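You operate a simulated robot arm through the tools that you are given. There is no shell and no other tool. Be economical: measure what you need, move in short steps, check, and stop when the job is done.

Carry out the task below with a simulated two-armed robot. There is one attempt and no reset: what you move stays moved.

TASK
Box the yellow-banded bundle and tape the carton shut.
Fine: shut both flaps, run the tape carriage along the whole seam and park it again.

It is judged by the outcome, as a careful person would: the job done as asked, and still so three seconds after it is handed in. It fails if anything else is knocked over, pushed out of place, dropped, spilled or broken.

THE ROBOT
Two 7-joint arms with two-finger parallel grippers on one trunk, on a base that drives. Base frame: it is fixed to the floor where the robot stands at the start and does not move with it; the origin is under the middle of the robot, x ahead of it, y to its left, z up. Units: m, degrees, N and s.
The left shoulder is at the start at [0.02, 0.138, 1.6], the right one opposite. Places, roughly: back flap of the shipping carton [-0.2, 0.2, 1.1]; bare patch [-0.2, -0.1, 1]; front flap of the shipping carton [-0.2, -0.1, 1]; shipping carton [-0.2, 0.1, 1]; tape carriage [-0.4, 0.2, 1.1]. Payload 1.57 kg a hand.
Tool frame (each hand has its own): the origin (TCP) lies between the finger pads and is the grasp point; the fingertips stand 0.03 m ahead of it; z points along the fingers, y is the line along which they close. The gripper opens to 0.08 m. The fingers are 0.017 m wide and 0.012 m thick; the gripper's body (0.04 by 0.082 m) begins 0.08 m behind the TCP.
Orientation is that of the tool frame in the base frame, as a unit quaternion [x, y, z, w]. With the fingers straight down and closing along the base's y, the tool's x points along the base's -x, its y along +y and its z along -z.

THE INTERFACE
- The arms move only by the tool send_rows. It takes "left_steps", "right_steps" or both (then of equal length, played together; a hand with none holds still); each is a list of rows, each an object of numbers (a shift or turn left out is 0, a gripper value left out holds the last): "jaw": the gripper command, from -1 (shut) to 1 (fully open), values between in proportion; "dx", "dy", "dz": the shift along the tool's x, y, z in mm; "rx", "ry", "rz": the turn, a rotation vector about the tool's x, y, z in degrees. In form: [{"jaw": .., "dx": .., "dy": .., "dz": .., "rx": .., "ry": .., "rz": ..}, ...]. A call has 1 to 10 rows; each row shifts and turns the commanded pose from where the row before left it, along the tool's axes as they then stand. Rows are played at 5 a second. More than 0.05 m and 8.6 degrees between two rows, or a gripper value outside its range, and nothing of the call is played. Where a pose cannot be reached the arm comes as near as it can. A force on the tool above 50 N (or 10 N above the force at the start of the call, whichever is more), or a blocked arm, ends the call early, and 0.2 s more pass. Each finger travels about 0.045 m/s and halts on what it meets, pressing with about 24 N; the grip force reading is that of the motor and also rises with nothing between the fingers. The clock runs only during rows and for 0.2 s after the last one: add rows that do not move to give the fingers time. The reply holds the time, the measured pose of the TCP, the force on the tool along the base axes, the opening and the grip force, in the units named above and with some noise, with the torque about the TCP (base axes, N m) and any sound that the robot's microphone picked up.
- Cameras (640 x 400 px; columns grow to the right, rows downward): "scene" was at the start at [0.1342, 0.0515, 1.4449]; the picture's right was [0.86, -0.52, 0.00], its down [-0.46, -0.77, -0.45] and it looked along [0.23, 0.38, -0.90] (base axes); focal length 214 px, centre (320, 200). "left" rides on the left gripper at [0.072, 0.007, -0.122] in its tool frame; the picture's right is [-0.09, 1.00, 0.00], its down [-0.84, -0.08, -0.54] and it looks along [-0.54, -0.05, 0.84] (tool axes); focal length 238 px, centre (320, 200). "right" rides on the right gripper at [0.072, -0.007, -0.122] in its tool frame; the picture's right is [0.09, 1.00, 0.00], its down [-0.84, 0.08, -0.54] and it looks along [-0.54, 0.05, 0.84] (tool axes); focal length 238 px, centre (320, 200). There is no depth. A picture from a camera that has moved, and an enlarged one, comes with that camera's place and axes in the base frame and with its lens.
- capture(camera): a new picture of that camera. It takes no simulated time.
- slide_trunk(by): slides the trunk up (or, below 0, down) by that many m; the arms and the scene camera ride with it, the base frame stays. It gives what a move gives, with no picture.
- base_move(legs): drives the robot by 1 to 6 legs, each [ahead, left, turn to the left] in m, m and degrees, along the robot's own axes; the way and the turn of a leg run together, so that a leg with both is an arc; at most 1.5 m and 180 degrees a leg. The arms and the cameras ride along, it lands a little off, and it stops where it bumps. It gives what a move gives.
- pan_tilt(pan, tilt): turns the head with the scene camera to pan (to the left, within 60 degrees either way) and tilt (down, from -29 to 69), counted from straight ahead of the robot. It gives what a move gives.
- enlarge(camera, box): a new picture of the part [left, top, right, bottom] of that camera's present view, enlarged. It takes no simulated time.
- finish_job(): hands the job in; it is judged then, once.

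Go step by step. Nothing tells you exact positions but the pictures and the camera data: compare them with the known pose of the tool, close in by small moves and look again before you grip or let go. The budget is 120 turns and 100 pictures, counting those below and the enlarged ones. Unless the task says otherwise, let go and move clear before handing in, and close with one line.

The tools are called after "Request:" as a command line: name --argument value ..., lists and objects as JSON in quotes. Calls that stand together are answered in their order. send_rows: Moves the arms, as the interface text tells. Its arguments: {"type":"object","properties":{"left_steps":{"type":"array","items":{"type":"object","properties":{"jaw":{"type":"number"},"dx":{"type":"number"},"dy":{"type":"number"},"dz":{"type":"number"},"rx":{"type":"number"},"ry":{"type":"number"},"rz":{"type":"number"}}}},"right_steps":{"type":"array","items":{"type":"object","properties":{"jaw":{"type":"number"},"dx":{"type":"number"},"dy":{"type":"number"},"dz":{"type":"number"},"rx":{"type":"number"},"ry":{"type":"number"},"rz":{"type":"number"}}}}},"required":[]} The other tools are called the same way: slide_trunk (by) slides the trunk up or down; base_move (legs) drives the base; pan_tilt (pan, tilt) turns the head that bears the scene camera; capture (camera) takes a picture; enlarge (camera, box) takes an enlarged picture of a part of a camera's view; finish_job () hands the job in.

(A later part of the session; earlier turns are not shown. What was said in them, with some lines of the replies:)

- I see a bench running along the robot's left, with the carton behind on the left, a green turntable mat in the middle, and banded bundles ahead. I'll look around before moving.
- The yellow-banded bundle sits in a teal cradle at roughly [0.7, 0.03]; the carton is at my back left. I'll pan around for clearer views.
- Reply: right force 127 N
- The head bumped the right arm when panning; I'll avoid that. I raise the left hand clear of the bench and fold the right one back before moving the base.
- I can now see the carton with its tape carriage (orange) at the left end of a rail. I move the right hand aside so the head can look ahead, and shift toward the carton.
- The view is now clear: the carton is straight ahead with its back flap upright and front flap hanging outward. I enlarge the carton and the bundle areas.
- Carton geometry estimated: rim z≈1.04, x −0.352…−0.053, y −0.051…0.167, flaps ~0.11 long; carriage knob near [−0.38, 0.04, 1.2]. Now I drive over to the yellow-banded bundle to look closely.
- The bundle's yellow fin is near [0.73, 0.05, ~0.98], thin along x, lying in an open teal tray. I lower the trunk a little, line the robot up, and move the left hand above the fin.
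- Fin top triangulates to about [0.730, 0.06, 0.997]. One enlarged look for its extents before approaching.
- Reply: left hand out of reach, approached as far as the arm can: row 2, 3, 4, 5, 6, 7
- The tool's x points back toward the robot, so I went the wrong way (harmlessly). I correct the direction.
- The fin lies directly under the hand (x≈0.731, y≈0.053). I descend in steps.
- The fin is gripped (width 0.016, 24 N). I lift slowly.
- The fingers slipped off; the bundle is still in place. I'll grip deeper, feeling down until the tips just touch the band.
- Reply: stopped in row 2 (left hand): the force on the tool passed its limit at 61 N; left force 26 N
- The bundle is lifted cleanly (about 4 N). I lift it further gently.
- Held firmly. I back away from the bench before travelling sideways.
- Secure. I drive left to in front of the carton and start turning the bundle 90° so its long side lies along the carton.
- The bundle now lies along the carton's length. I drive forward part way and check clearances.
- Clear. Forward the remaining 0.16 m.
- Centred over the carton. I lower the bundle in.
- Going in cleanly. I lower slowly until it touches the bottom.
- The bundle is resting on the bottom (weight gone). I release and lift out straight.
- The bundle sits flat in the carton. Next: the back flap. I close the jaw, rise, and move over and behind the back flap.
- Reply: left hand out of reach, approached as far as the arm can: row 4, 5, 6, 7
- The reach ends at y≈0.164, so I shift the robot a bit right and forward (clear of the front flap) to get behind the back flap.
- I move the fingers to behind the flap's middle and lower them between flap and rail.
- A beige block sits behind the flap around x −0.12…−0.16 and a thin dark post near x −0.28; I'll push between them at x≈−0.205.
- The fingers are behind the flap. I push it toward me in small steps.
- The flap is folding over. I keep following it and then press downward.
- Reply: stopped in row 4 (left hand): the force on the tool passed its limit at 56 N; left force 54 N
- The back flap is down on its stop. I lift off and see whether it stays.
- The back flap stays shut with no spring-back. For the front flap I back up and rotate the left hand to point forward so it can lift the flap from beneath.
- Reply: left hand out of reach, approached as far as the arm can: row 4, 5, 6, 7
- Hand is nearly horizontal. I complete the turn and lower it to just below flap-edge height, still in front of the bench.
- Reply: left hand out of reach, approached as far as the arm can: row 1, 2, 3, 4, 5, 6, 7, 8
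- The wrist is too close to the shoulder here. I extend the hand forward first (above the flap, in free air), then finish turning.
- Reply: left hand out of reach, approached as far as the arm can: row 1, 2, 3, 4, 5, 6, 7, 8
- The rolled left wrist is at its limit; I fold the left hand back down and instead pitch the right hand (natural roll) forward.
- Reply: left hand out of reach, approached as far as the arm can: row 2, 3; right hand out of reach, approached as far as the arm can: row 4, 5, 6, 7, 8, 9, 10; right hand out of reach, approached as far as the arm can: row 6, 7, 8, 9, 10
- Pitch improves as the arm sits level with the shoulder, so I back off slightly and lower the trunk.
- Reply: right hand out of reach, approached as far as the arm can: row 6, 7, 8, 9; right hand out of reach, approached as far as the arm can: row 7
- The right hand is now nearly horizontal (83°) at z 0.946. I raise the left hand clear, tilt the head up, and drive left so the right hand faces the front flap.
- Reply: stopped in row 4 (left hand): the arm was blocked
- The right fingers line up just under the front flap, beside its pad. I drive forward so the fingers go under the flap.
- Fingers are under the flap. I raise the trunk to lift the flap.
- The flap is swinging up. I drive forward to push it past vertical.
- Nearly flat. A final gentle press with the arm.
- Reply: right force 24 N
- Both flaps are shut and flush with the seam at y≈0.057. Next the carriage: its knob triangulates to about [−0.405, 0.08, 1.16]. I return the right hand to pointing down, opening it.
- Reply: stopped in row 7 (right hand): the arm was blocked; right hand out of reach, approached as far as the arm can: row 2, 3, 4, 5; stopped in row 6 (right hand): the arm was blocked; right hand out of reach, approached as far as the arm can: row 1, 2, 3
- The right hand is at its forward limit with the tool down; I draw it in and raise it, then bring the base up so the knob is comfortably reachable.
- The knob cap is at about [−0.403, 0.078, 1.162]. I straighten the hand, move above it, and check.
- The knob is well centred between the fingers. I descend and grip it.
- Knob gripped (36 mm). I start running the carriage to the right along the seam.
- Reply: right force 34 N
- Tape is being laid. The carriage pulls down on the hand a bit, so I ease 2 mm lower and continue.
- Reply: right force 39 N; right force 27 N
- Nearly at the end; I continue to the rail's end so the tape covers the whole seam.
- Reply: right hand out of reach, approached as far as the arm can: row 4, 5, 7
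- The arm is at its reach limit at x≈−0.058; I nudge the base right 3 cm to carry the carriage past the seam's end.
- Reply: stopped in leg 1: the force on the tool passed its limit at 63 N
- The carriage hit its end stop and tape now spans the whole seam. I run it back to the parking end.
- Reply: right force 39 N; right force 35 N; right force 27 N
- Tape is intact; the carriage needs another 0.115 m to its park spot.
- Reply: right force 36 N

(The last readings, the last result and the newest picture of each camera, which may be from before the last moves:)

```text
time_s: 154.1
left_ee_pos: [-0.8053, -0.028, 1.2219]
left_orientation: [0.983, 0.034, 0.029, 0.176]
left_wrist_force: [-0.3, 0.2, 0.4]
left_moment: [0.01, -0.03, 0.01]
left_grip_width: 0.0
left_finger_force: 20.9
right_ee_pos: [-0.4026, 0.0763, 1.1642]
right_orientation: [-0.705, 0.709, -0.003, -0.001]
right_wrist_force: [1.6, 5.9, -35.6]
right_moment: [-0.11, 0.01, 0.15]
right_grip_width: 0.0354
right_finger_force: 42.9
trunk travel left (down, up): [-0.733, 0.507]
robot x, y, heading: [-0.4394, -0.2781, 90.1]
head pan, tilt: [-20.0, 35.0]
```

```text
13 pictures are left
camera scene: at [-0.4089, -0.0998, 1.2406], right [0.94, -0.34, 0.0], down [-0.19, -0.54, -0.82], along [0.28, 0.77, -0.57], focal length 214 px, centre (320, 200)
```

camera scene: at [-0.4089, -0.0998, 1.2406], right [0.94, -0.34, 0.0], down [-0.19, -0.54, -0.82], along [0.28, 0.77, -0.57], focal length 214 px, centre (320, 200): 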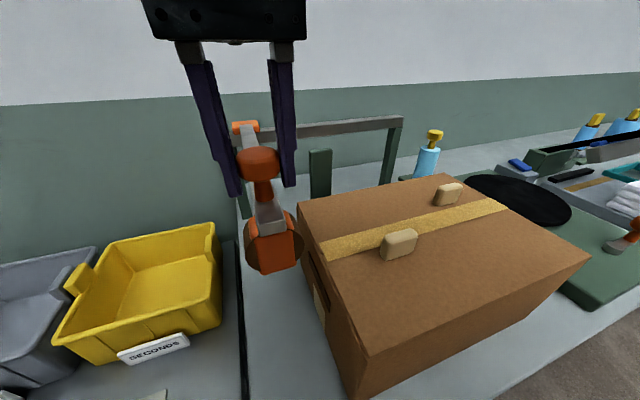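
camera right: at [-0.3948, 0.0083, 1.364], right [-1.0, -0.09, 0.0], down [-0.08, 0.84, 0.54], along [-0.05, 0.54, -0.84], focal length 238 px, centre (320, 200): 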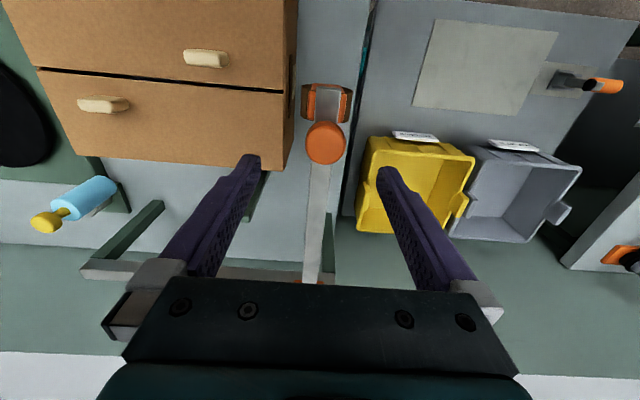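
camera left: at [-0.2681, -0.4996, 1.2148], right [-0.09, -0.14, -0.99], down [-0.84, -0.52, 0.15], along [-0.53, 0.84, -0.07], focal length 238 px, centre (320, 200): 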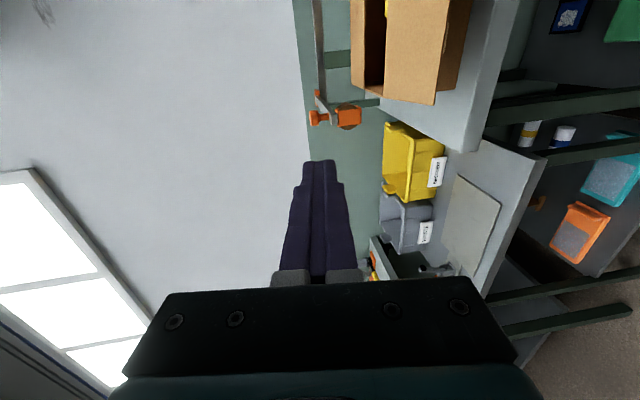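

It's back at the parking end (−0.403, started at −0.404). I push a touch to the stop, relieve, release and lift clear.

Request:
send_rows --right_steps '[{"dy": 3, "dz": 1.5}, {}, {"jaw": 0.2}, {"jaw": 1}, {}, {}, {"dz": -20}, {"dz": -35}, {"dz": -40}, {}]'

Request:
base_move --legs '[[-0.35, 0, 0]]'

Request:
capture --camera "scene"

```text
time_s: 156.3
left_ee_pos: [-0.8053, -0.0267, 1.224]
left_orientation: [0.983, 0.034, 0.03, 0.175]
left_wrist_force: [0.3, -0.7, -0.6]
left_moment: [0.01, -0.02, -0.01]
left_grip_width: 0.0
left_finger_force: 21.1
right_ee_pos: [-0.4033, 0.07, 1.2403]
right_orientation: [-0.702, 0.712, -0.023, -0.021]
right_wrist_force: [1.1, 0.7, -0.2]
right_moment: [0.01, -0.02, 0.02]
right_grip_width: 0.0801
right_finger_force: 0.1
trunk travel left (down, up): [-0.733, 0.507]
robot x, y, heading: [-0.4423, -0.2786, 90.3]
head pan, tilt: [-20.0, 35.0]
```

```text
time_s: 158.6
left_ee_pos: [-0.8051, -0.3782, 1.2226]
left_orientation: [0.983, 0.035, 0.029, 0.175]
left_wrist_force: [0.1, -0.2, -0.3]
left_moment: [0.0, 0.05, 0.0]
left_grip_width: 0.0
left_finger_force: 21.5
right_ee_pos: [-0.4033, -0.2819, 1.2398]
right_orientation: [-0.705, 0.708, -0.024, -0.019]
right_wrist_force: [-0.2, 0.1, 0.6]
right_moment: [0.01, -0.02, 0.0]
right_grip_width: 0.0798
right_finger_force: 0.3
trunk travel left (down, up): [-0.733, 0.507]
robot x, y, heading: [-0.4372, -0.6305, 90.4]
head pan, tilt: [-20.0, 35.0]
```

```text
12 pictures are left
camera scene: at [-0.4077, -0.4503, 1.2412], right [0.94, -0.34, 0.0], down [-0.19, -0.54, -0.82], along [0.28, 0.77, -0.57], focal length 214 px, centre (320, 200)
```

scene: 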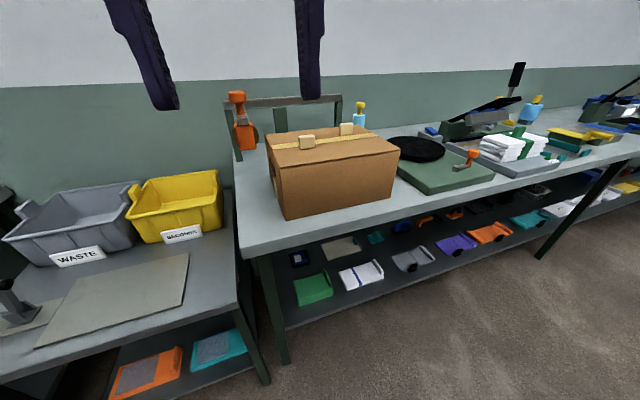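

Request:
enlarge --camera "scene" --box '[215, 80, 415, 230]'

```text
2.67 times, centred on (315, 155) of scene
camera zoom: at [-0.4077, -0.4503, 1.2412], right [0.94, -0.34, 0.0], down [-0.19, -0.54, -0.82], along [0.28, 0.77, -0.57], focal length 572 px, centre (333, 320)
```

zoom: 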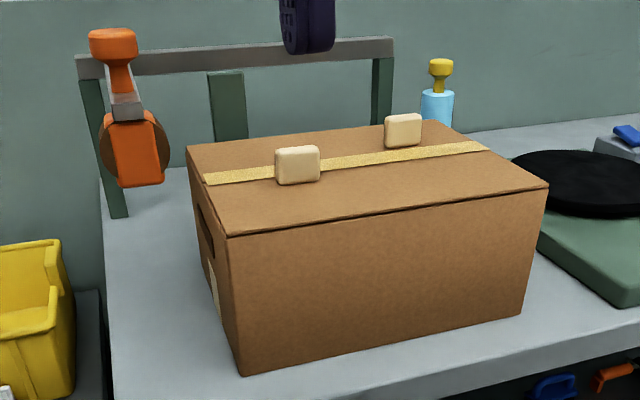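

The flaps are shut, tape covers the whole seam, the carriage is parked and both hands are clear. I hand it in.

Request:
finish_job

```text
The job is handed in.
```

The yellow-banded bundle is in the carton, both flaps are shut and taped along the whole seam, and the tape carriage is parked where it started.
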